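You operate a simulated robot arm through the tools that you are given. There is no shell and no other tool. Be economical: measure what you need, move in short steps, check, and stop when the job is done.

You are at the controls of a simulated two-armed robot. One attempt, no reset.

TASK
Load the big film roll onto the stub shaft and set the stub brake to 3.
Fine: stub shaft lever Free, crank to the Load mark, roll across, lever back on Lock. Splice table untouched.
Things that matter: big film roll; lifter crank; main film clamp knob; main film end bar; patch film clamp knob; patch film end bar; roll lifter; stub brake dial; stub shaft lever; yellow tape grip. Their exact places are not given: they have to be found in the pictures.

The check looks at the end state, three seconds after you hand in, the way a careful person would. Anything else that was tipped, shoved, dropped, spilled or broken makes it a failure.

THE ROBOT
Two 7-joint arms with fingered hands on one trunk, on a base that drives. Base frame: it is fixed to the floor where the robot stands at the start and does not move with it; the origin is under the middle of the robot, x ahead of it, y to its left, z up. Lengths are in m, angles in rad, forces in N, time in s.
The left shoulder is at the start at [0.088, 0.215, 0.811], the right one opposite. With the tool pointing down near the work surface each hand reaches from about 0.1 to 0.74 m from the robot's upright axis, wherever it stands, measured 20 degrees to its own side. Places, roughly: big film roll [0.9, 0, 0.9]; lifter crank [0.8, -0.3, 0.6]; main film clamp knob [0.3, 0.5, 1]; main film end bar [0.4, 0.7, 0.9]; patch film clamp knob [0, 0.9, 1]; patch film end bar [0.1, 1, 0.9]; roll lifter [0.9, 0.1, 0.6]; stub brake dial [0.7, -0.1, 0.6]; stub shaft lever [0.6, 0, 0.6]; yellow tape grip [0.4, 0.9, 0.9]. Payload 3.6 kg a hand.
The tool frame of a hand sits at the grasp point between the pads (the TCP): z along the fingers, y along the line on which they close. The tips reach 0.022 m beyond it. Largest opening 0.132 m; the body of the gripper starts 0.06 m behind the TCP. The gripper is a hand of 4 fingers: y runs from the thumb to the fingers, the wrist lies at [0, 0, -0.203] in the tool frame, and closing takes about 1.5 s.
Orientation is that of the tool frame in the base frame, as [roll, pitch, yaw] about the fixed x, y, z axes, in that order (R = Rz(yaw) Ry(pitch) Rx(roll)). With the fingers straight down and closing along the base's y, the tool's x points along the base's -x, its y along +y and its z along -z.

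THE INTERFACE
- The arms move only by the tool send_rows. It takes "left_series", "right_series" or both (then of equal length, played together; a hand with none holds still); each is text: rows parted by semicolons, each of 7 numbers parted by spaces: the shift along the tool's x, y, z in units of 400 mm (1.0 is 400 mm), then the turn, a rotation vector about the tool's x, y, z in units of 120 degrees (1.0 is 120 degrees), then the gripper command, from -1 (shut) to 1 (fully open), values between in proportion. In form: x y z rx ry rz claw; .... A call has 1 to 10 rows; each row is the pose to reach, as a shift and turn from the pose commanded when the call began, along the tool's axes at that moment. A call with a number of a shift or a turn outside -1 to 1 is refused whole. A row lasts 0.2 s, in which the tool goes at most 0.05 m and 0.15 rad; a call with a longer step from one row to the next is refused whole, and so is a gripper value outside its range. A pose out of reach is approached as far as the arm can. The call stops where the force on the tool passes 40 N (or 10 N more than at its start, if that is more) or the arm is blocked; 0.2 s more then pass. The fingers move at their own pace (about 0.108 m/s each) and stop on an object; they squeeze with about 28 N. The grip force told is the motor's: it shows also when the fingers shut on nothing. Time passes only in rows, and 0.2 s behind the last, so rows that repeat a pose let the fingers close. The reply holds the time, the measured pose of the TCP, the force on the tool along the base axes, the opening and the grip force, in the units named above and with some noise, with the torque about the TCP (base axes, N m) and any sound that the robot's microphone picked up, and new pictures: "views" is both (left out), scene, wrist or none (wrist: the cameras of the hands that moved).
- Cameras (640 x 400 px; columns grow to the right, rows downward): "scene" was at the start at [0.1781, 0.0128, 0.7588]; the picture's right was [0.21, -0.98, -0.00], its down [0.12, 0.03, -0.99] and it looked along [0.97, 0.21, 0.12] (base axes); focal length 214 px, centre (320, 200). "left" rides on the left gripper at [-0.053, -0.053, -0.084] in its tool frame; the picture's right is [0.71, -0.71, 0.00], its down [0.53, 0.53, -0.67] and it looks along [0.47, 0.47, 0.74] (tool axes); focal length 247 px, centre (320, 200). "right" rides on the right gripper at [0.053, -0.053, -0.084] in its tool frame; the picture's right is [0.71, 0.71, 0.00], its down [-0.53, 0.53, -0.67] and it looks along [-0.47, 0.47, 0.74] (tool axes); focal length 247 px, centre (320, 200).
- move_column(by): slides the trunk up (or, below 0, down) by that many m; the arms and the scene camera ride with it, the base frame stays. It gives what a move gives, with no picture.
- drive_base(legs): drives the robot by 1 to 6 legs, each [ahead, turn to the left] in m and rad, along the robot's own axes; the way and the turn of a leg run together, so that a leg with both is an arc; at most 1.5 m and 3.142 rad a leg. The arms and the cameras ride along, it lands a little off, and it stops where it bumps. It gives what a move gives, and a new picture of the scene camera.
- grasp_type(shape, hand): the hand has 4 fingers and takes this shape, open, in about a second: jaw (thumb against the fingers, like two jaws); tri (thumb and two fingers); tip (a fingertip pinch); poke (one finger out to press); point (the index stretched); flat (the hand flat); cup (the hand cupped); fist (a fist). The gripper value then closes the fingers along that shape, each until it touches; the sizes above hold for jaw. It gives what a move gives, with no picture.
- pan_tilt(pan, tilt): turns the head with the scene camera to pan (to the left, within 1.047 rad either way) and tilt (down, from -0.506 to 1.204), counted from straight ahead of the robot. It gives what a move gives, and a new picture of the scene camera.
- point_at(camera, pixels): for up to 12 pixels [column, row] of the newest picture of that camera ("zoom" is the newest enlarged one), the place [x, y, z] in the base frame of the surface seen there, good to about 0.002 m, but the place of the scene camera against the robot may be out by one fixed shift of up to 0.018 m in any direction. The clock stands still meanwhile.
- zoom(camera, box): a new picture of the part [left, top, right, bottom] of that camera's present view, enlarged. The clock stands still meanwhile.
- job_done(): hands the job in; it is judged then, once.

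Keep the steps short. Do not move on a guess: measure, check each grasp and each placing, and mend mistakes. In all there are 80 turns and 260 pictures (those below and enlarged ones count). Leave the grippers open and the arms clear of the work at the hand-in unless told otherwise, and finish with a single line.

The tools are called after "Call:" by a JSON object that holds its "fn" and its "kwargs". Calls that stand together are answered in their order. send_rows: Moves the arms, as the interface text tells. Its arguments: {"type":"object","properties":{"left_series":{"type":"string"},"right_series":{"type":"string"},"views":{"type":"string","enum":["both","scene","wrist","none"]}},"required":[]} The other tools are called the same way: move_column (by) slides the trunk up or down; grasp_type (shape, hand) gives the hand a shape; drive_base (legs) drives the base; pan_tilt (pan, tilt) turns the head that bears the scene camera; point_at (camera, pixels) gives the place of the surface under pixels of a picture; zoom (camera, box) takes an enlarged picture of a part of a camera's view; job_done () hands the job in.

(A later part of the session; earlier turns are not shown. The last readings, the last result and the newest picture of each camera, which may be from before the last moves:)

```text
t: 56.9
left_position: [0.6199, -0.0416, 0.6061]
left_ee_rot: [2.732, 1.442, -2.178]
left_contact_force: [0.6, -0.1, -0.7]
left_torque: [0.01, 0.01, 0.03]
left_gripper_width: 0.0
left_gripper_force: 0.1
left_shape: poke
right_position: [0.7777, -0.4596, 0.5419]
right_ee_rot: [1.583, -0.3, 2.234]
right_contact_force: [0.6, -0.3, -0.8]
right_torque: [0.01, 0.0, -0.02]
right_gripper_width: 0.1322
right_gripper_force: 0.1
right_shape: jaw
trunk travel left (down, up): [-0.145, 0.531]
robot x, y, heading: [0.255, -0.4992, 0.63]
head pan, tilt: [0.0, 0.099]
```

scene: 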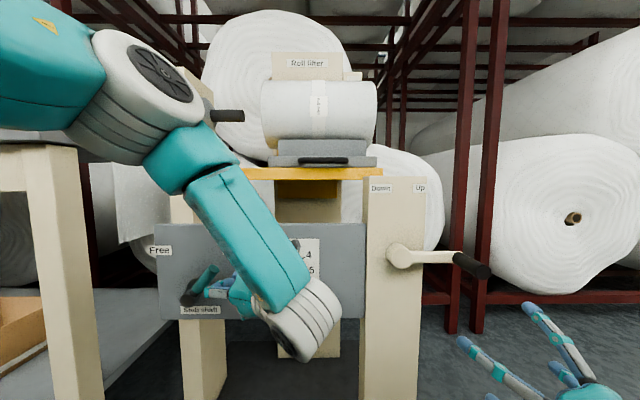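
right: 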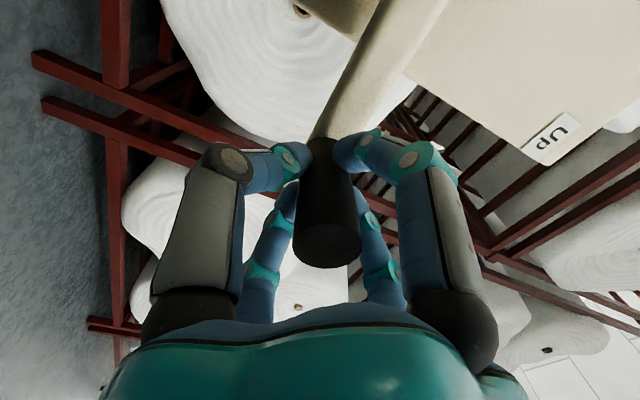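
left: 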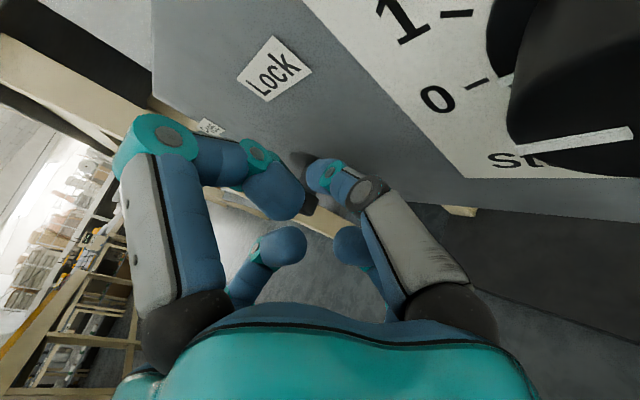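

It reached cleanly. Now I sweep parallel to the panel to the left by 12 cm.

Call:
{"fn": "send_rows", "kwargs": {"left_series": "-0.002 0.032 0.029 0 0 0 1;-0.004 0.063 0.058 0 0 0 1;-0.006 0.095 0.087 0 0 0 1;-0.008 0.126 0.115 0 0 0 1;-0.01 0.158 0.144 0 0 0 1;-0.012 0.19 0.173 0 0 0 1;-0.014 0.221 0.202 0 0 0 1", "views": "both"}}

Call:
{"fn": "zoom", "kwargs": {"camera": "scene", "box": [130, 220, 290, 320]}}

```text
t: 58.5
left_position: [0.5539, 0.0498, 0.6096]
left_ee_rot: [2.78, 1.441, -2.143]
left_contact_force: [14.5, -28.0, 3.0]
left_torque: [-0.05, -0.06, -0.32]
left_gripper_width: 0.0
left_gripper_force: 0.0
left_shape: poke
right_position: [0.778, -0.4603, 0.5407]
right_ee_rot: [1.581, -0.302, 2.234]
right_contact_force: [-0.1, 1.0, 0.3]
right_torque: [-0.02, -0.01, 0.02]
right_gripper_width: 0.1318
right_gripper_force: 0.1
right_shape: jaw
trunk travel left (down, up): [-0.145, 0.531]
robot x, y, heading: [0.2562, -0.5001, 0.63]
head pan, tilt: [0.0, 0.099]
```

scene: 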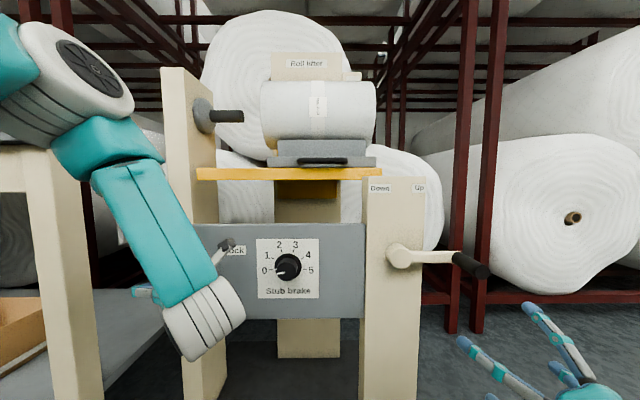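
left: 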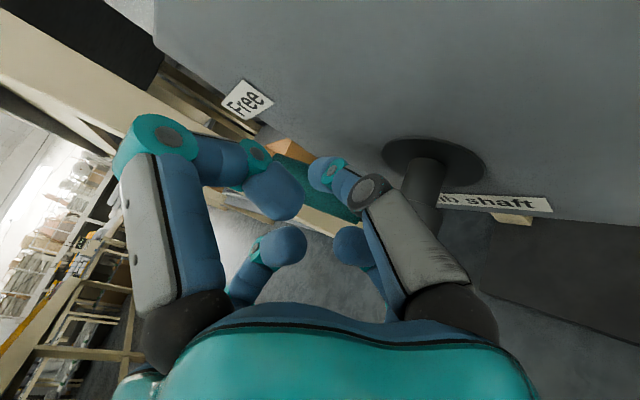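

```text
4.00 times, centred on (210, 270) of scene
```

zoom: 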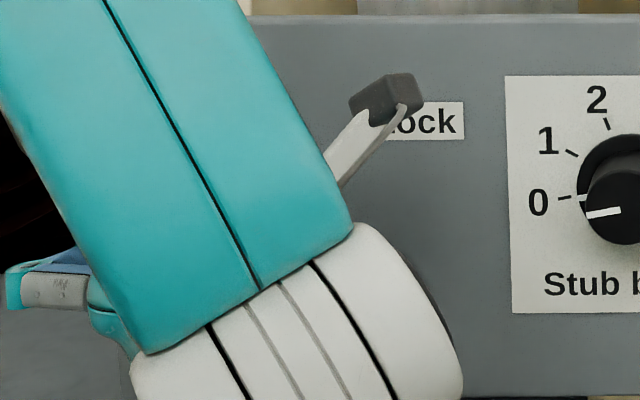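

A 31 N resisting force suggests the lever reached its stop at Free. I'll retrace right, pull back and check.

Call:
{"fn": "send_rows", "kwargs": {"left_series": "0.003 -0.05 -0.045 0 0 0 1;0.006 -0.1 -0.09 0 0 0 1;0.01 -0.15 -0.14 0 0 0 1;0.014 -0.2 -0.2 0 0 0 1;0.014 -0.2 -0.3 0 0 0 1;0.014 -0.2 -0.36 0 0 0 1", "views": "both"}}

Call:
{"fn": "zoom", "kwargs": {"camera": "scene", "box": [130, 220, 290, 320]}}

```text
t: 59.9
left_position: [0.5989, -0.1009, 0.6151]
left_ee_rot: [2.731, 1.441, -2.179]
left_contact_force: [0.4, 0.2, -0.5]
left_torque: [-0.01, 0.0, 0.03]
left_gripper_width: 0.0002
left_gripper_force: 0.1
left_shape: poke
right_position: [0.7787, -0.4588, 0.5419]
right_ee_rot: [1.582, -0.302, 2.235]
right_contact_force: [0.3, 0.2, -0.5]
right_torque: [-0.01, -0.02, -0.01]
right_gripper_width: 0.1318
right_gripper_force: 0.0
right_shape: jaw
trunk travel left (down, up): [-0.145, 0.531]
robot x, y, heading: [0.2576, -0.497, 0.628]
head pan, tilt: [0.0, 0.099]
```

scene: 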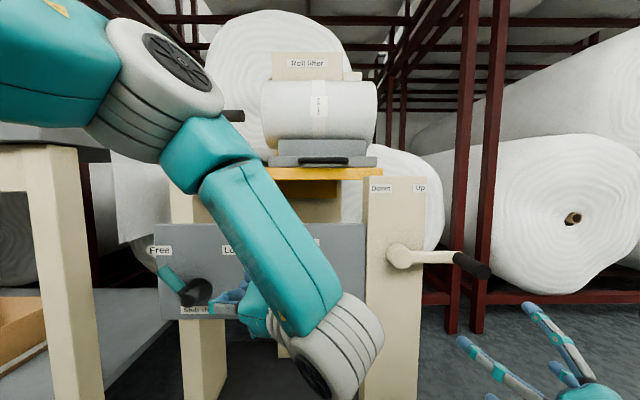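
left: 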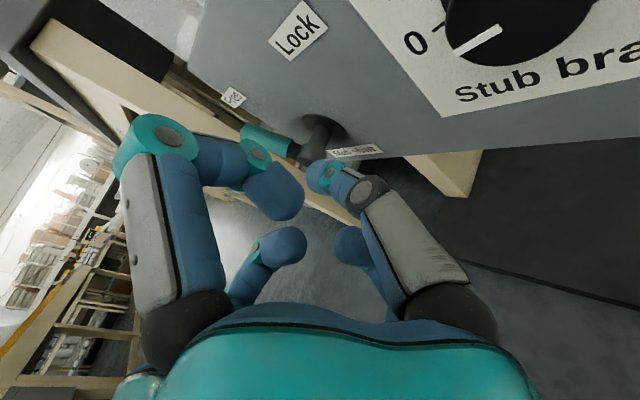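

```text
4.00 times, centred on (210, 270) of scene
```

zoom: 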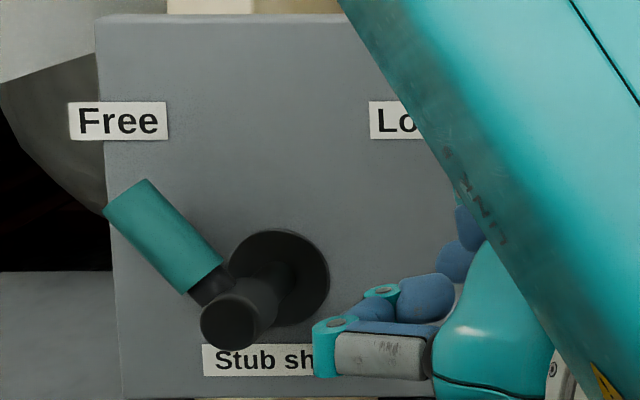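

The lever is at Free. Next I park the left hand left of and in front of the lever, and raise the right hand toward the carriage's black bar with its closing axis vertical.

Call:
{"fn": "send_rows", "kwargs": {"left_series": "0 0.03 0.01 0 0 0 1;0 0.07 0.025 0 0 0 1;0 0.11 0.04 0 0 0 1;0 0.15 0.06 0 0 0 1;0 0.19 0.08 0 0 0 1;0 0.23 0.095 0 0 0 1;0 0.27 0.11 0 0 0 1;0 0.27 0.11 0 0 0 1", "right_series": "0.05 0.074 0 0 0 -0.02 1;0.12 0.148 0 0 0 -0.04 1;0.2 0.222 0 0 0 -0.06 1;0.285 0.296 0 0 0 -0.08 1;0.37 0.37 0 0 0 -0.1 1;0.456 0.444 0 0 0 -0.12 1;0.54 0.518 0 0 0 -0.14 1;0.627 0.591 0 0 0 -0.14 1", "views": "both"}}

Call:
{"fn": "zoom", "kwargs": {"camera": "scene", "box": [180, 70, 404, 210]}}

```text
t: 61.2
left_position: [0.5281, -0.0554, 0.6151]
left_ee_rot: [2.73, 1.442, -2.179]
left_contact_force: [0.5, 0.0, 0.0]
left_torque: [0.0, -0.02, -0.02]
left_gripper_width: 0.0001
left_gripper_force: 0.0
left_shape: poke
right_position: [0.7146, -0.3869, 0.702]
right_ee_rot: [1.584, 0.112, 2.319]
right_contact_force: [-0.1, 0.4, -0.1]
right_torque: [0.0, 0.0, 0.02]
right_gripper_width: 0.1317
right_gripper_force: 0.0
right_shape: jaw
right hand out of reach, approached as far as the arm can: row 5, 6
trunk travel left (down, up): [-0.145, 0.531]
robot x, y, heading: [0.2558, -0.5026, 0.631]
head pan, tilt: [0.0, 0.099]
stopped in row 6 (right hand): the arm was blocked; the commanded pose is now the measured one
```

scene: 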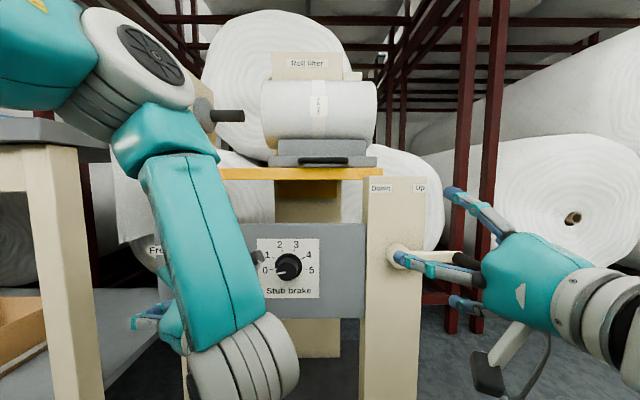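
right: 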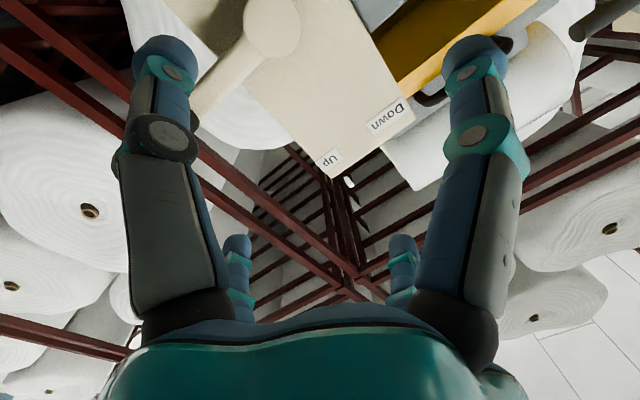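
left: 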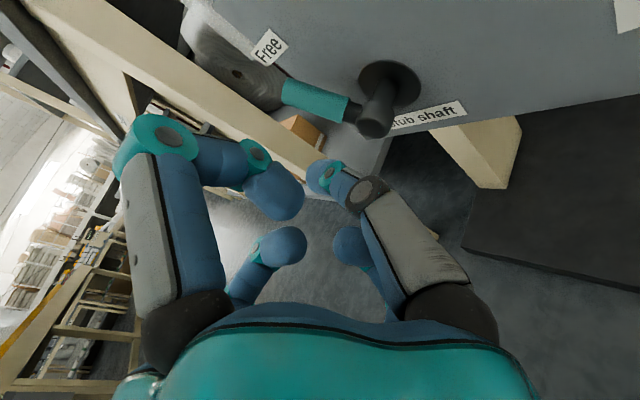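

```text
2.86 times, centred on (292, 140) of scene
```

zoom: 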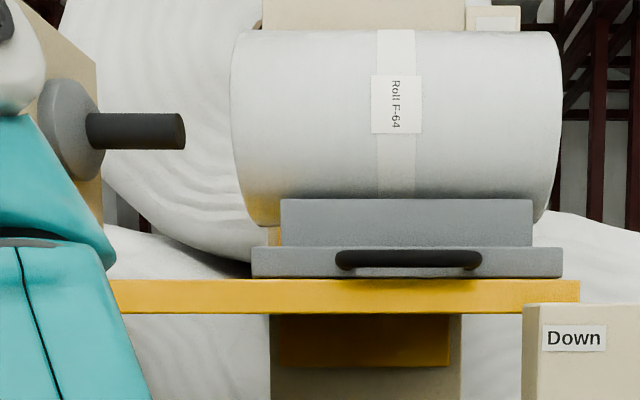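

The right arm is awkward in this roll pose. I'll measure the carriage, bar and table edge before choosing how to push.

Call:
{"fn": "point_at", "kwargs": {"camera": "scene", "pixels": [[322, 161], [302, 161], [345, 161], [322, 169.5], [322, 174], [375, 161], [372, 150], [376, 167], [270, 162], [364, 145], [300, 166], [378, 172]]}}

Call:
{"fn": "zoom", "kwargs": {"camera": "scene", "box": [290, 135, 386, 195]}}

Call:
{"fn": "zoom", "kwargs": {"camera": "right", "box": [360, 0, 560, 125]}}

```text
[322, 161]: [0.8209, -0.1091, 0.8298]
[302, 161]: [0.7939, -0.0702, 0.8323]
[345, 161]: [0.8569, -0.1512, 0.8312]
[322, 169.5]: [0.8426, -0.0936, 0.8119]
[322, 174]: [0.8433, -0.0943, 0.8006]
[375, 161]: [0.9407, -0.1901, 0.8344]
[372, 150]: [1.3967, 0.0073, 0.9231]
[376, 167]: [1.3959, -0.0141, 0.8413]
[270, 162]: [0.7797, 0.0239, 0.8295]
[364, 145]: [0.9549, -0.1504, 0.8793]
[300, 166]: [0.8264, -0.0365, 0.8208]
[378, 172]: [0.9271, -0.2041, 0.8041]
```

```text
6.67 times, centred on (338, 165) of scene
```

zoom: 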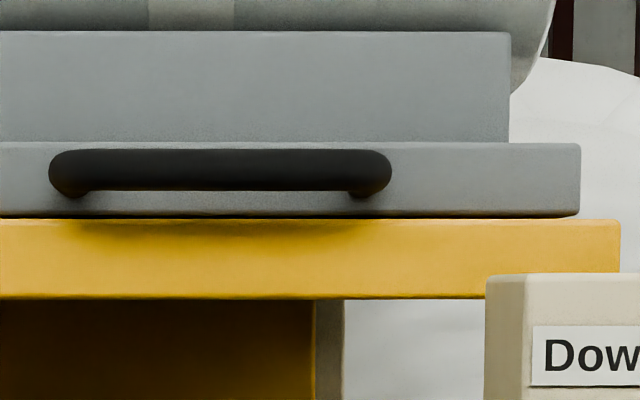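

```text
3.20 times, centred on (460, 62) of right
```

zoom: 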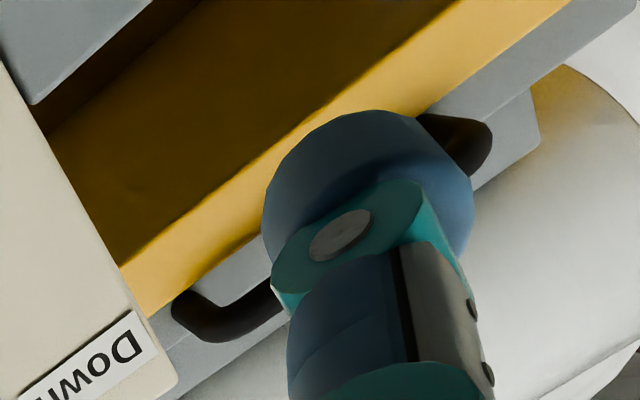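

The bar spans u 0.516–0.638 at z 0.83, n -0.588, and stands proud of the table edge. The simplest push is a finger on the bar's right end, moving left. I'll set the right hand to poke, unroll it and raise it.

Call:
{"fn": "grasp_type", "kwargs": {"shape": "poke", "hand": "right"}}

Call:
{"fn": "send_rows", "kwargs": {"right_series": "0 0.035 0 0 0 -0.07 1;0 0.07 0 0 0 -0.14 1;0 0.105 0 0 0 -0.21 1;0 0.14 0 0 0 -0.28 1;0 0.175 0 0 0 -0.35 1;0 0.21 0 0 0 -0.42 1;0 0.245 0 0 0 -0.49 1;0 0.28 0 0 0 -0.56 1;0 0.31 0 0 0 -0.63 1;0 0.33 0 0 0 -0.7 1", "views": "both"}}

```text
t: 62.1
left_position: [0.5294, -0.0561, 0.6145]
left_ee_rot: [2.732, 1.441, -2.178]
left_contact_force: [-0.4, 0.5, -0.3]
left_torque: [-0.01, -0.01, -0.03]
left_gripper_width: 0.0001
left_gripper_force: 0.0
left_shape: poke
right_position: [0.7144, -0.386, 0.702]
right_ee_rot: [1.584, 0.11, 2.32]
right_contact_force: [0.4, 0.0, 0.1]
right_torque: [-0.02, -0.01, -0.02]
right_gripper_width: 0.0001
right_gripper_force: 0.0
right_shape: poke
trunk travel left (down, up): [-0.145, 0.531]
robot x, y, heading: [0.2575, -0.5016, 0.634]
head pan, tilt: [0.0, 0.099]
```

```text
t: 62.5
left_position: [0.5304, -0.0562, 0.6151]
left_ee_rot: [2.729, 1.443, -2.181]
left_contact_force: [-1.1, -0.2, -0.2]
left_torque: [-0.02, 0.03, -0.02]
left_gripper_width: 0.0001
left_gripper_force: 0.1
left_shape: poke
right_position: [0.7069, -0.3868, 0.6866]
right_ee_rot: [1.623, 0.449, 2.423]
right_contact_force: [-0.9, 0.1, -0.6]
right_torque: [0.0, -0.03, 0.01]
right_gripper_width: 0.0001
right_gripper_force: 0.1
right_shape: poke
right hand out of reach, approached as far as the arm can: row 1, 2
trunk travel left (down, up): [-0.145, 0.531]
robot x, y, heading: [0.2577, -0.5, 0.63]
head pan, tilt: [0.0, 0.099]
stopped in row 2 (right hand): the arm was blocked; the commanded pose is now the measured one
```

scene: 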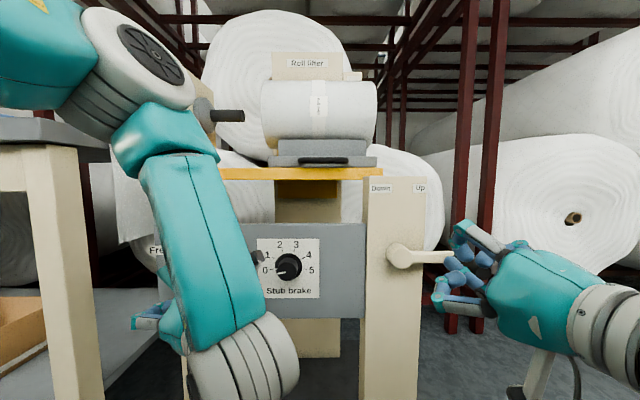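
right: 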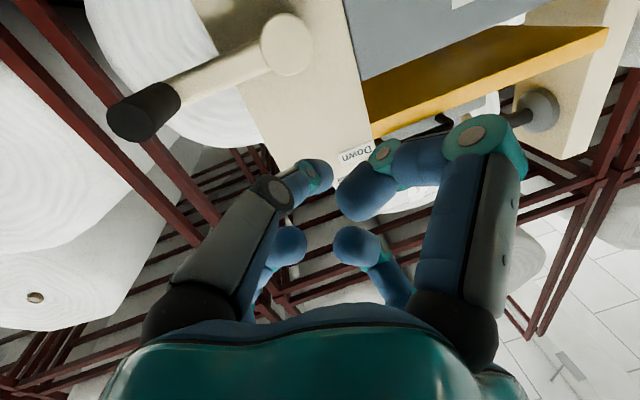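

The wrist is at a joint limit. I'll unroll by another 65° while easing forward where the arm is freer.

Call:
{"fn": "send_rows", "kwargs": {"right_series": "-0.014 0.005 0.02 0.009 -0.009 -0.0665 1;-0.028 0.01 0.04 0.017 -0.018 -0.133 1;-0.041 0.015 0.06 0.026 -0.027 -0.2 1;-0.055 0.02 0.08 0.035 -0.036 -0.266 1;-0.069 0.024 0.1 0.043 -0.044 -0.333 1;-0.083 0.029 0.12 0.052 -0.053 -0.399 1;-0.096 0.034 0.14 0.06 -0.062 -0.466 1;-0.11 0.039 0.159 0.069 -0.071 -0.532 1", "views": "both"}}

```text
t: 64.3
left_position: [0.5284, -0.0554, 0.6146]
left_ee_rot: [2.732, 1.442, -2.178]
left_contact_force: [0.2, 0.1, 0.5]
left_torque: [0.0, -0.03, 0.01]
left_gripper_width: 0.0001
left_gripper_force: 0.1
left_shape: poke
right_position: [0.7762, -0.3605, 0.7186]
right_ee_rot: [1.173, 1.57, 1.812]
right_contact_force: [-0.7, -0.6, -0.2]
right_torque: [0.02, -0.01, -0.04]
right_gripper_width: 0.0
right_gripper_force: 0.0
right_shape: poke
trunk travel left (down, up): [-0.145, 0.531]
robot x, y, heading: [0.2549, -0.5018, 0.628]
head pan, tilt: [0.0, 0.099]
```

scene: 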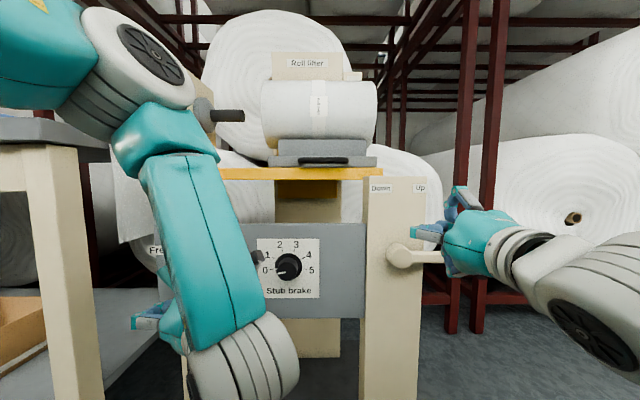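
right: 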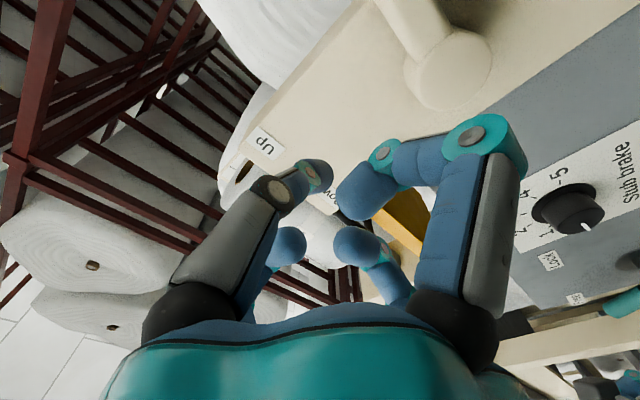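

The hand is square again. I'll raise it to bar height, then move forward so the fingertip is just right of the bar end.

Call:
{"fn": "send_rows", "kwargs": {"right_series": "-0.1 0 0 0 0 0 1;-0.2 0 0 0 0 0 1;-0.27 0.03 0.05 0 0 0 1;-0.27 0.06 0.15 0 0 0 1;-0.27 0.09 0.25 0 0 0 1;-0.27 0.11 0.35 0 0 0 1;-0.27 0.11 0.45 0 0 0 1", "views": "both"}}

Call:
{"fn": "zoom", "kwargs": {"camera": "scene", "box": [260, 110, 420, 210]}}

```text
t: 65.7
left_position: [0.5284, -0.0569, 0.6177]
left_ee_rot: [2.738, 1.446, -2.173]
left_contact_force: [0.8, 0.5, 0.8]
left_torque: [-0.02, -0.01, 0.01]
left_gripper_width: 0.0
left_gripper_force: 0.1
left_shape: poke
right_position: [0.85, -0.2586, 0.8261]
right_ee_rot: [2.667, 1.561, -2.985]
right_contact_force: [-29.6, -28.5, -5.2]
right_torque: [-1.09, 1.06, 0.06]
right_gripper_width: 0.0
right_gripper_force: 0.1
right_shape: poke
right hand out of reach, approached as far as the arm can: row 2
trunk travel left (down, up): [-0.145, 0.531]
robot x, y, heading: [0.2548, -0.5012, 0.627]
head pan, tilt: [0.0, 0.099]
stopped in row 6 (right hand): the force on the tool passed its limit at 120 N (the readings are from after the stop); the commanded pose is now the measured one
```

scene: 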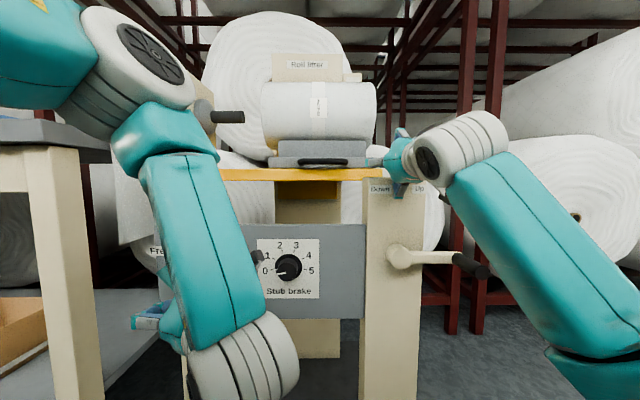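
right: 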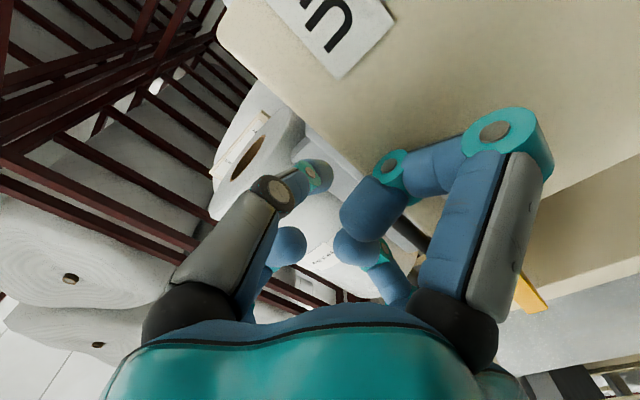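

```text
4.00 times, centred on (340, 160) of scene
```

zoom: 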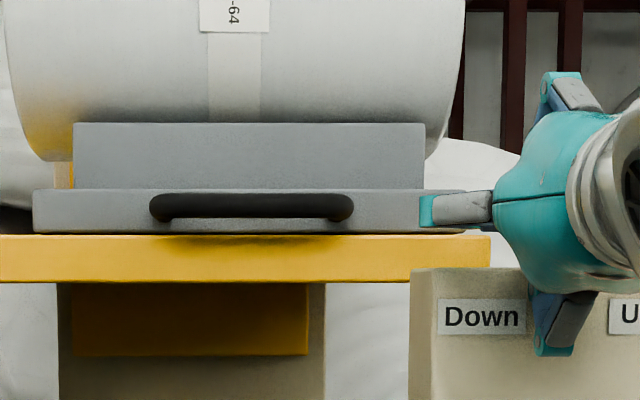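

The lower knuckle of the poke shape struck the post (that was the force stop). I'll back off 6 cm, check nothing moved, and switch to a closed jaw, which is flat in the vertical direction.

Call:
{"fn": "send_rows", "kwargs": {"right_series": "0 0 -0.08 0 0 0 1;-0.03 0 -0.15 0 0 0 1;-0.04 0 -0.15 0 0 0 1", "views": "none"}}

Call:
{"fn": "grasp_type", "kwargs": {"shape": "jaw", "hand": "right"}}

Call:
{"fn": "send_rows", "kwargs": {"right_series": "0 0 0 0 0 0 0;0 0 0 0 0 0 -1;0 0 0 0 0 0 -1;0 0 0 0 0 0 -1;0 0 0 0 0 0 -1;0 0 0 0 0 0 -1;0 0 0 0 0 0 -1", "views": "both"}}

```text
t: 66.5
left_position: [0.5289, -0.0553, 0.6156]
left_ee_rot: [2.732, 1.442, -2.179]
left_contact_force: [-0.5, 0.2, -0.4]
left_torque: [-0.01, 0.0, -0.03]
left_gripper_width: 0.0
left_gripper_force: 0.0
left_shape: poke
right_position: [0.8035, -0.2903, 0.8426]
right_ee_rot: [2.764, 1.561, -2.888]
right_contact_force: [-0.3, 0.3, -0.1]
right_torque: [0.0, 0.0, 0.03]
right_gripper_width: 0.0
right_gripper_force: 0.2
right_shape: poke
trunk travel left (down, up): [-0.145, 0.531]
robot x, y, heading: [0.2577, -0.5005, 0.63]
head pan, tilt: [0.0, 0.099]
```

```text
t: 67.4
left_position: [0.5292, -0.0548, 0.6157]
left_ee_rot: [2.73, 1.442, -2.178]
left_contact_force: [-0.1, -0.5, 0.5]
left_torque: [-0.03, -0.02, 0.03]
left_gripper_width: 0.0
left_gripper_force: 0.1
left_shape: poke
right_position: [0.8039, -0.29, 0.8421]
right_ee_rot: [2.775, 1.564, -2.875]
right_contact_force: [-0.3, 0.2, -0.2]
right_torque: [0.0, -0.01, -0.03]
right_gripper_width: 0.132
right_gripper_force: 0.1
right_shape: jaw
trunk travel left (down, up): [-0.145, 0.531]
robot x, y, heading: [0.2544, -0.4989, 0.628]
head pan, tilt: [0.0, 0.099]
```

```text
t: 69.0
left_position: [0.5282, -0.0557, 0.6163]
left_ee_rot: [2.73, 1.442, -2.178]
left_contact_force: [0.1, -0.1, 0.0]
left_torque: [0.01, -0.03, 0.02]
left_gripper_width: 0.0
left_gripper_force: 0.2
left_shape: poke
right_position: [0.8045, -0.2903, 0.8426]
right_ee_rot: [2.766, 1.561, -2.885]
right_contact_force: [0.8, 0.2, 0.0]
right_torque: [0.03, -0.03, 0.0]
right_gripper_width: 0.0001
right_gripper_force: 28.2
right_shape: jaw
trunk travel left (down, up): [-0.145, 0.531]
robot x, y, heading: [0.2596, -0.4993, 0.629]
head pan, tilt: [0.0, 0.099]
```

scene: 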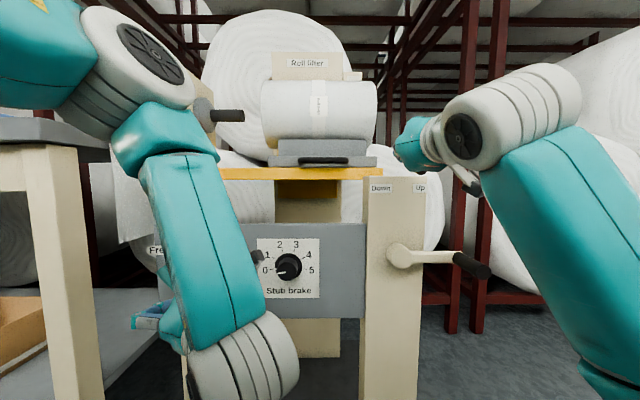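
right: 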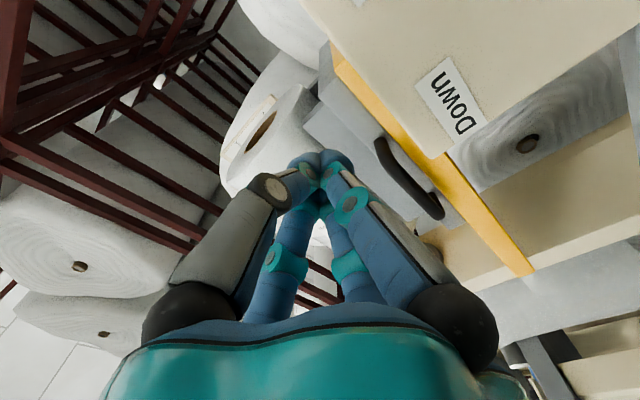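

Nothing moved. The bar is visible in the wrist view, so I'll measure its ends precisely.

Call:
{"fn": "point_at", "kwargs": {"camera": "right", "pixels": [[379, 145], [383, 155], [410, 185], [436, 212], [345, 70], [440, 150], [400, 150], [330, 50]]}}

Call:
{"fn": "zoom", "kwargs": {"camera": "right", "box": [300, 40, 500, 240]}}

```text
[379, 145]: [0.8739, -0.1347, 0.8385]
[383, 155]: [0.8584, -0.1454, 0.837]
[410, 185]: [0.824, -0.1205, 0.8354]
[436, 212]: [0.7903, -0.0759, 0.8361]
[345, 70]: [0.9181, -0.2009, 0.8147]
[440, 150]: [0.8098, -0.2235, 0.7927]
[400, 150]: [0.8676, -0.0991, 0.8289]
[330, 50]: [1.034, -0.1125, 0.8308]
```

```text
2.00 times, centred on (400, 140) of right
```

zoom: 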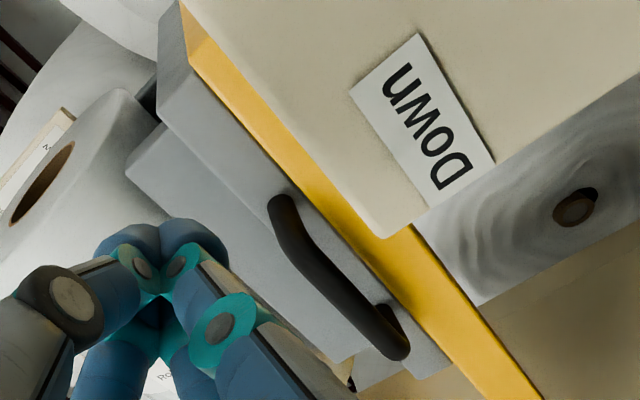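

The bar's right end is at u 0.638, z 0.835, n -0.60. I'll move forward over the post to the right of the bar, without touching it.

Call:
{"fn": "send_rows", "kwargs": {"right_series": "-0.005 0 0.07 0 0 0 -1;-0.005 0 0.14 0 0 0 -1;-0.005 0.01 0.21 0 0 0 -1;-0.005 0.02 0.29 0 0 0 -1", "views": "both"}}

Call:
{"fn": "zoom", "kwargs": {"camera": "scene", "box": [260, 110, 420, 210]}}

```text
t: 70.0
left_position: [0.5289, -0.055, 0.616]
left_ee_rot: [2.732, 1.442, -2.177]
left_contact_force: [-0.3, 0.5, 0.3]
left_torque: [0.0, 0.01, -0.03]
left_gripper_width: 0.0
left_gripper_force: 0.1
left_shape: poke
right_position: [0.8946, -0.2153, 0.8436]
right_ee_rot: [2.695, 1.562, -2.958]
right_contact_force: [-0.6, 0.6, 1.3]
right_torque: [0.03, 0.01, 0.0]
right_gripper_width: 0.0003
right_gripper_force: 28.4
right_shape: jaw
trunk travel left (down, up): [-0.145, 0.531]
robot x, y, heading: [0.2576, -0.4974, 0.629]
head pan, tilt: [0.0, 0.099]
```

scene: 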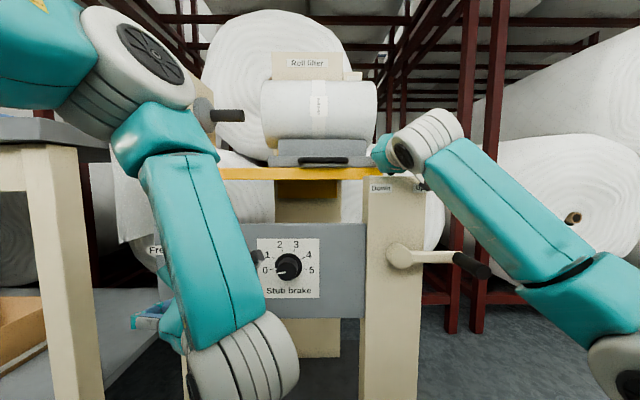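
right: 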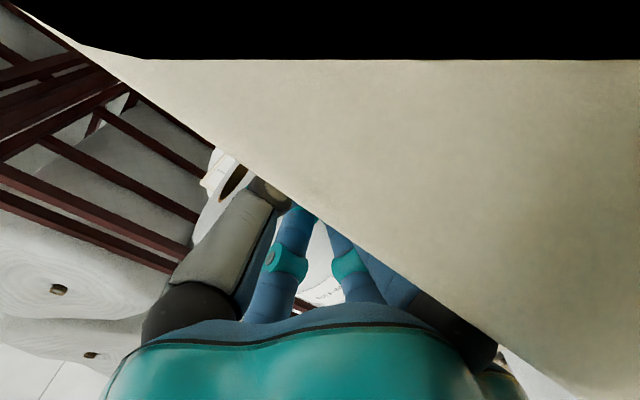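

```text
4.00 times, centred on (340, 160) of scene
```

zoom: 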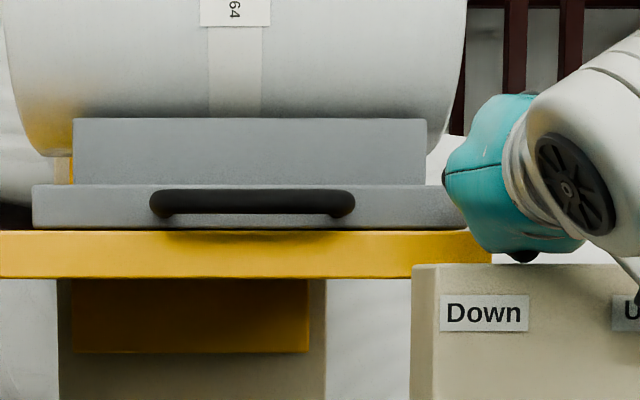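

Clear so far (no force). Now I push left in 1.6 cm steps, checking the force.

Call:
{"fn": "send_rows", "kwargs": {"right_series": "0 0.04 0 0 0 0 -1;0 0.08 0 0 0 0 -1;0 0.12 0 0 0 0 -1;0 0.16 0 0 0 0 -1;0 0.2 0 0 0 0 -1;0 0.24 0 0 0 0 -1;0 0.28 0 0 0 0 -1", "views": "scene"}}

Call:
{"fn": "zoom", "kwargs": {"camera": "scene", "box": [180, 70, 404, 210]}}

```text
t: 71.6
left_position: [0.5298, -0.055, 0.6144]
left_ee_rot: [2.732, 1.442, -2.179]
left_contact_force: [0.2, 0.0, 0.0]
left_torque: [0.01, -0.03, 0.03]
left_gripper_width: 0.0
left_gripper_force: 0.0
left_shape: poke
right_position: [0.8257, -0.1228, 0.8442]
right_ee_rot: [2.809, 1.561, -2.842]
right_contact_force: [-0.7, -0.1, 0.3]
right_torque: [0.0, 0.03, -0.03]
right_gripper_width: 0.0001
right_gripper_force: 27.6
right_shape: jaw
trunk travel left (down, up): [-0.145, 0.531]
robot x, y, heading: [0.2549, -0.498, 0.629]
head pan, tilt: [0.0, 0.099]
```

scene: 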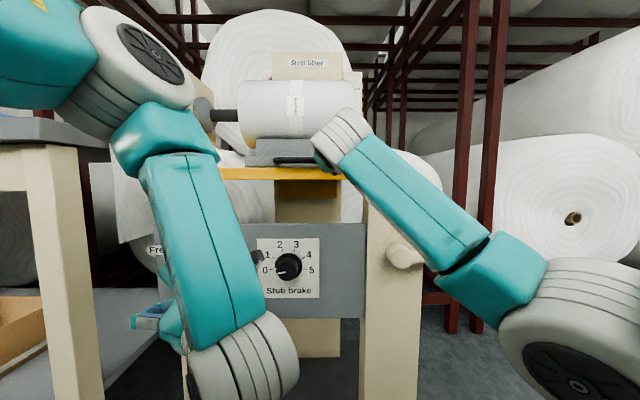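

```text
2.86 times, centred on (292, 140) of scene
```

zoom: 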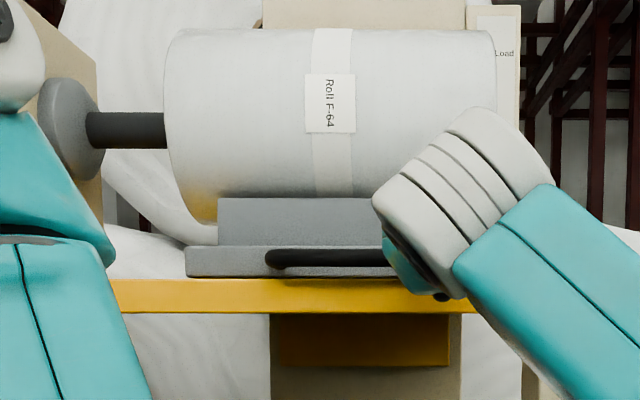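

The roll is sliding on, with the shaft entering the core. Roughly 6 cm remain to the flange, so I'll continue slowly.

Call:
{"fn": "send_rows", "kwargs": {"right_series": "0 0.03 0 0 0 0 -1;0 0.06 0 0 0 0 -1;0 0.09 0 0 0 0 -1;0 0.115 0 0 0 0 -1;0 0.14 0 0 0 0 -1", "views": "scene"}}

Call:
{"fn": "zoom", "kwargs": {"camera": "scene", "box": [180, 70, 404, 210]}}

```text
t: 72.8
left_position: [0.5281, -0.055, 0.6148]
left_ee_rot: [2.731, 1.441, -2.177]
left_contact_force: [0.0, -0.1, -0.3]
left_torque: [0.01, 0.02, 0.03]
left_gripper_width: 0.0003
left_gripper_force: 0.0
left_shape: poke
right_position: [0.7905, -0.0777, 0.8444]
right_ee_rot: [2.688, 1.564, -2.96]
right_contact_force: [-1.1, 0.7, -0.5]
right_torque: [0.0, 0.03, 0.01]
right_gripper_width: 0.0
right_gripper_force: 28.1
right_shape: jaw
trunk travel left (down, up): [-0.145, 0.531]
robot x, y, heading: [0.2555, -0.4986, 0.632]
head pan, tilt: [0.0, 0.099]
```

scene: 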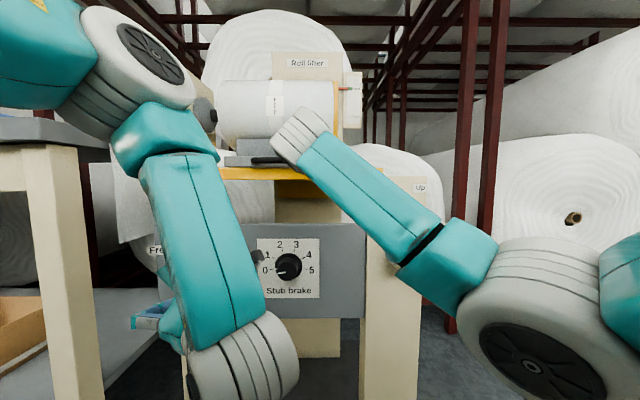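

```text
2.86 times, centred on (292, 140) of scene
```

zoom: 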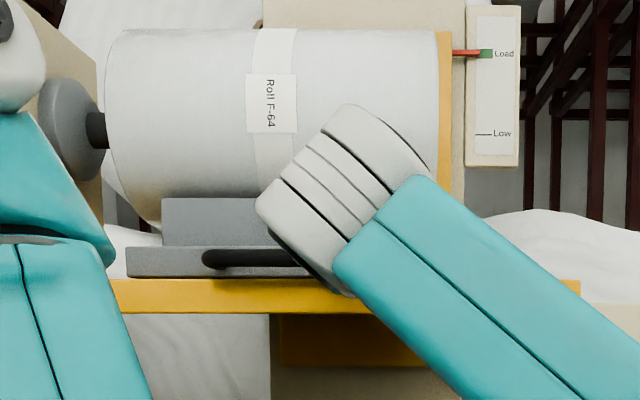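

Nearly there, and the pointer sits exactly on Load. I'll push the last centimetres until it seats against the flange.

Call:
{"fn": "send_rows", "kwargs": {"right_series": "0 0.015 0 0 0 0 -1;0 0.03 0 0 0 0 -1;0 0.045 0 0 0 0 -1;0 0.06 0 0 0 0 -1;0 0.075 0 0 0 0 -1", "views": "scene"}}

Call:
{"fn": "zoom", "kwargs": {"camera": "scene", "box": [180, 70, 340, 170]}}

```text
t: 74.0
left_position: [0.5289, -0.0551, 0.6155]
left_ee_rot: [2.732, 1.441, -2.178]
left_contact_force: [0.7, 0.8, 0.1]
left_torque: [0.01, 0.02, -0.02]
left_gripper_width: 0.0
left_gripper_force: 0.0
left_shape: poke
right_position: [0.7739, -0.0549, 0.8441]
right_ee_rot: [2.661, 1.564, -2.987]
right_contact_force: [-0.7, -0.9, 0.9]
right_torque: [0.01, -0.04, 0.04]
right_gripper_width: 0.0
right_gripper_force: 28.3
right_shape: jaw
trunk travel left (down, up): [-0.145, 0.531]
robot x, y, heading: [0.2545, -0.5011, 0.637]
head pan, tilt: [0.0, 0.099]
```

scene: 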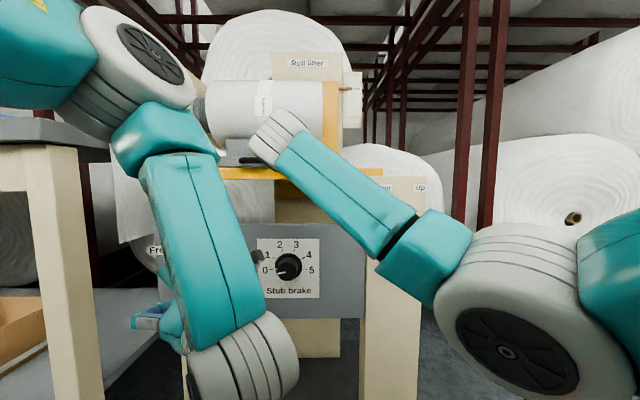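

```text
4.00 times, centred on (260, 120) of scene
```

zoom: 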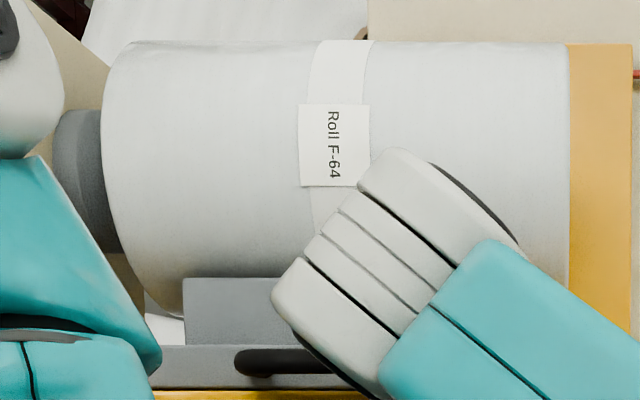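

No resistance yet, so I continue until contact.

Call:
{"fn": "send_rows", "kwargs": {"right_series": "0 0.015 0 0 0 0 -1;0 0.03 0 0 0 0 -1;0 0.045 0 0 0 0 -1;0 0.06 0 0 0 0 -1;0 0.075 0 0 0 0 -1", "views": "scene"}}

Call:
{"fn": "zoom", "kwargs": {"camera": "scene", "box": [180, 70, 340, 170]}}

```text
t: 75.2
left_position: [0.5286, -0.0571, 0.6174]
left_ee_rot: [2.735, 1.445, -2.175]
left_contact_force: [0.1, -0.2, 0.7]
left_torque: [0.01, 0.0, 0.01]
left_gripper_width: 0.0
left_gripper_force: 0.0
left_shape: poke
right_position: [0.7823, -0.0454, 0.8339]
right_ee_rot: [-1.732, 1.541, -1.139]
right_contact_force: [-14.5, -16.8, 5.3]
right_torque: [-0.02, -0.19, 0.35]
right_gripper_width: 0.0002
right_gripper_force: 28.2
right_shape: jaw
trunk travel left (down, up): [-0.145, 0.531]
robot x, y, heading: [0.2575, -0.5007, 0.626]
head pan, tilt: [0.0, 0.099]
```

scene: 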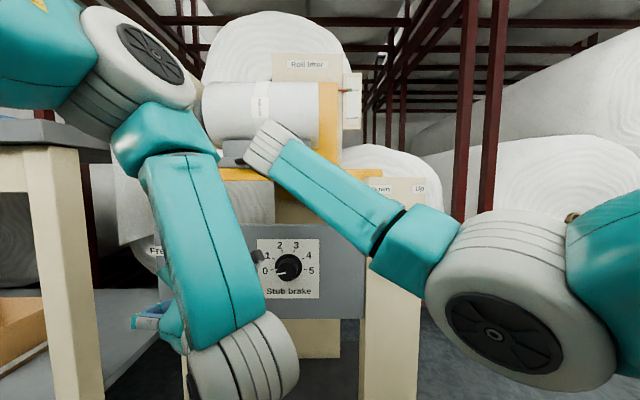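

```text
4.00 times, centred on (260, 120) of scene
```

zoom: 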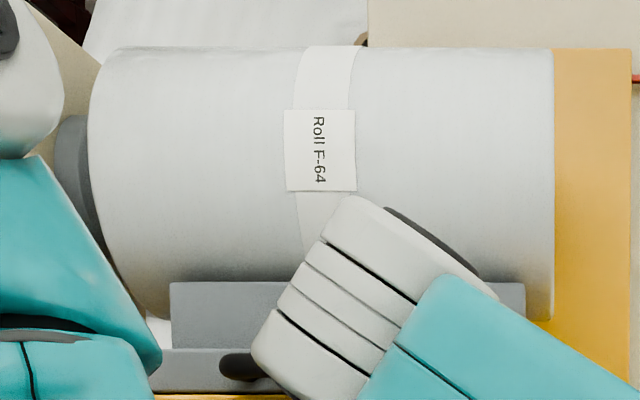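

The hand deflected with some force along n. I'll measure whether the roll has seated against the flange.

Call:
{"fn": "point_at", "kwargs": {"camera": "scene", "pixels": [[204, 112], [208, 112], [198, 115], [195, 108], [316, 112], [310, 112], [222, 162], [237, 162], [216, 143], [222, 170]]}}

Call:
{"fn": "send_rows", "kwargs": {"right_series": "0 0 0 0 0 0 -1", "views": "wrist"}}

```text
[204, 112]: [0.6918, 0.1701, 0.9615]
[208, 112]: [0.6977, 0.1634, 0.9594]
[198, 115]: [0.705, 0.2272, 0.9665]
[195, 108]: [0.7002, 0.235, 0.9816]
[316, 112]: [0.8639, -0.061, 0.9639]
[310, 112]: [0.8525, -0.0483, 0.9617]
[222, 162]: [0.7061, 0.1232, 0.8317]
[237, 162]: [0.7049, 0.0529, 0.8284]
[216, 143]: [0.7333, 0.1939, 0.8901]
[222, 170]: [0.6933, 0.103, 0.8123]
```

```text
t: 75.8
left_position: [0.5288, -0.0546, 0.6172]
left_ee_rot: [2.733, 1.442, -2.175]
left_contact_force: [0.0, -0.3, -0.1]
left_torque: [-0.01, 0.01, 0.0]
left_gripper_width: 0.0
left_gripper_force: 0.1
left_shape: poke
right_position: [0.7896, -0.0455, 0.8365]
right_ee_rot: [-1.554, 1.542, -0.97]
right_contact_force: [-1.8, -0.3, 7.8]
right_torque: [0.03, -0.04, 0.01]
right_gripper_width: 0.0001
right_gripper_force: 28.0
right_shape: jaw
trunk travel left (down, up): [-0.145, 0.531]
robot x, y, heading: [0.2547, -0.4996, 0.625]
head pan, tilt: [0.0, 0.099]
stopped in row 1 (right hand): the arm was blocked; the commanded pose is now the measured one
```

right: 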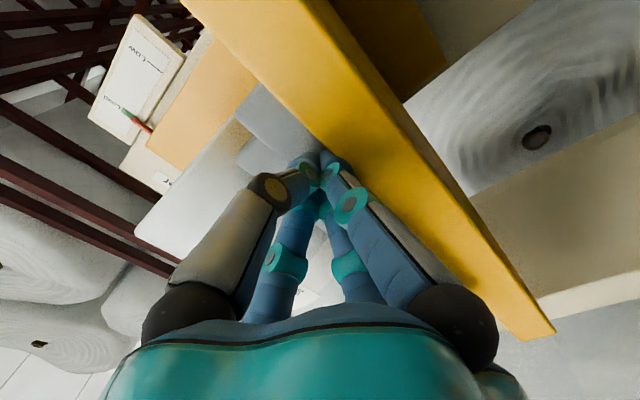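

The roll has moved 15.2 cm; its left end is at u 0.273. I'll zoom on the flange junction to judge the remaining gap.

Call:
{"fn": "zoom", "kwargs": {"camera": "scene", "box": [186, 75, 234, 105]}}

Call:
{"fn": "zoom", "kwargs": {"camera": "scene", "box": [186, 105, 250, 175]}}

Call:
{"fn": "point_at", "kwargs": {"camera": "scene", "pixels": [[201, 105], [200, 115], [200, 120], [203, 118], [203, 108], [200.5, 110]]}}

```text
13.33 times, centred on (210, 90) of scene
```

zoom: 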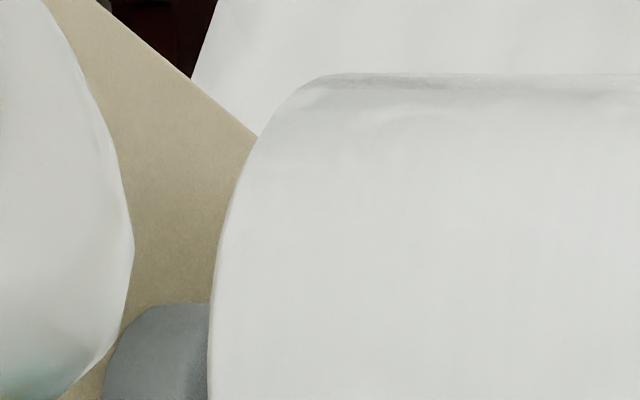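

```text
5.71 times, centred on (218, 140) of scene
```

zoom: 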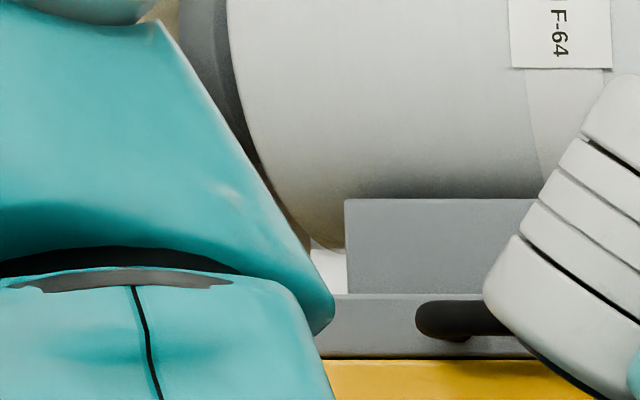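

```text
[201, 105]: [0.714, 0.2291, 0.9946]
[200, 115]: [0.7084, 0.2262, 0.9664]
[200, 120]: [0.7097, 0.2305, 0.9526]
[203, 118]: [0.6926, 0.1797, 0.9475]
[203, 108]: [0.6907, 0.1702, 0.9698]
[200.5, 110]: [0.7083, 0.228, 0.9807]
```

About 1 cm gap remains (flange face at about u 0.258). I'll lift off slightly, yaw the hand left for easier reach, and push again.

Call:
{"fn": "send_rows", "kwargs": {"right_series": "-0.02 0 -0.04 0 0 0 -1;-0.02 0 -0.04 -0.05 0 0 -1;-0.02 0 -0.04 -0.1 0 0 -1;-0.02 0.02 -0.035 -0.12 0 0 -1;-0.02 0.04 -0.03 -0.12 0 0 -1;-0.02 0.06 -0.03 -0.12 0 0 -1;-0.02 0.08 -0.03 -0.12 0 0 -1", "views": "both"}}

Call:
{"fn": "zoom", "kwargs": {"camera": "scene", "box": [180, 70, 340, 170]}}

```text
t: 77.2
left_position: [0.5282, -0.057, 0.6184]
left_ee_rot: [2.725, 1.444, -2.185]
left_contact_force: [-0.4, 0.1, 0.7]
left_torque: [-0.01, 0.02, 0.01]
left_gripper_width: 0.0001
left_gripper_force: 0.0
left_shape: poke
right_position: [0.7708, -0.0382, 0.8458]
right_ee_rot: [-1.873, 1.548, -1.052]
right_contact_force: [0.4, -16.1, 4.7]
right_torque: [-0.03, 0.01, 0.13]
right_gripper_width: 0.0002
right_gripper_force: 27.7
right_shape: jaw
trunk travel left (down, up): [-0.145, 0.531]
robot x, y, heading: [0.2579, -0.5005, 0.629]
head pan, tilt: [0.0, 0.099]
stopped in row 6 (right hand): the force on the tool passed its limit at 51 N (the readings are from after the stop); the commanded pose is now the measured one
```

scene: 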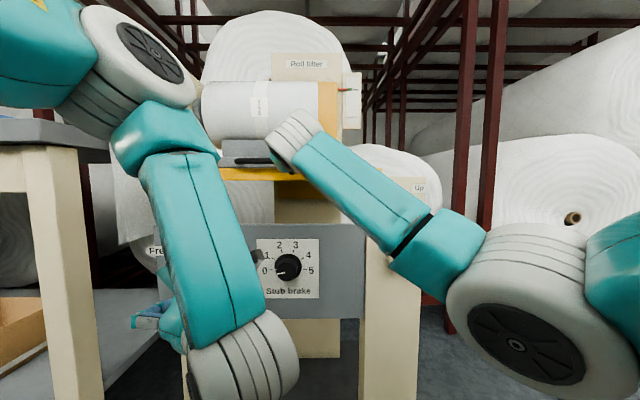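
right: 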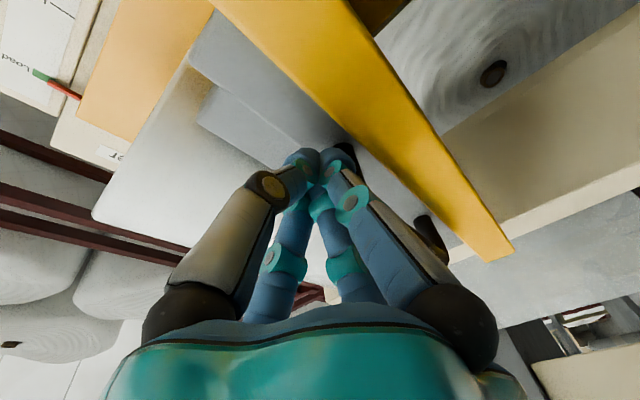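

```text
4.00 times, centred on (260, 120) of scene
```

zoom: 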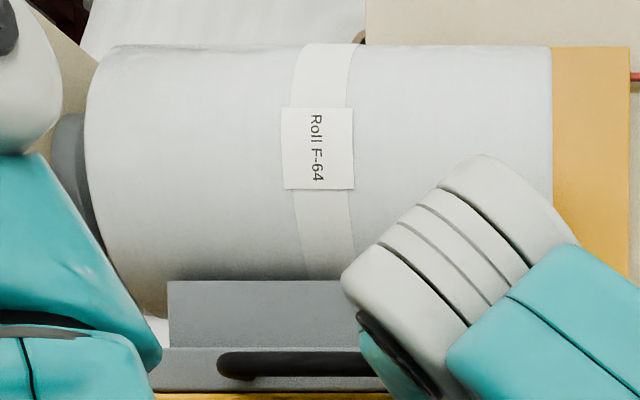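

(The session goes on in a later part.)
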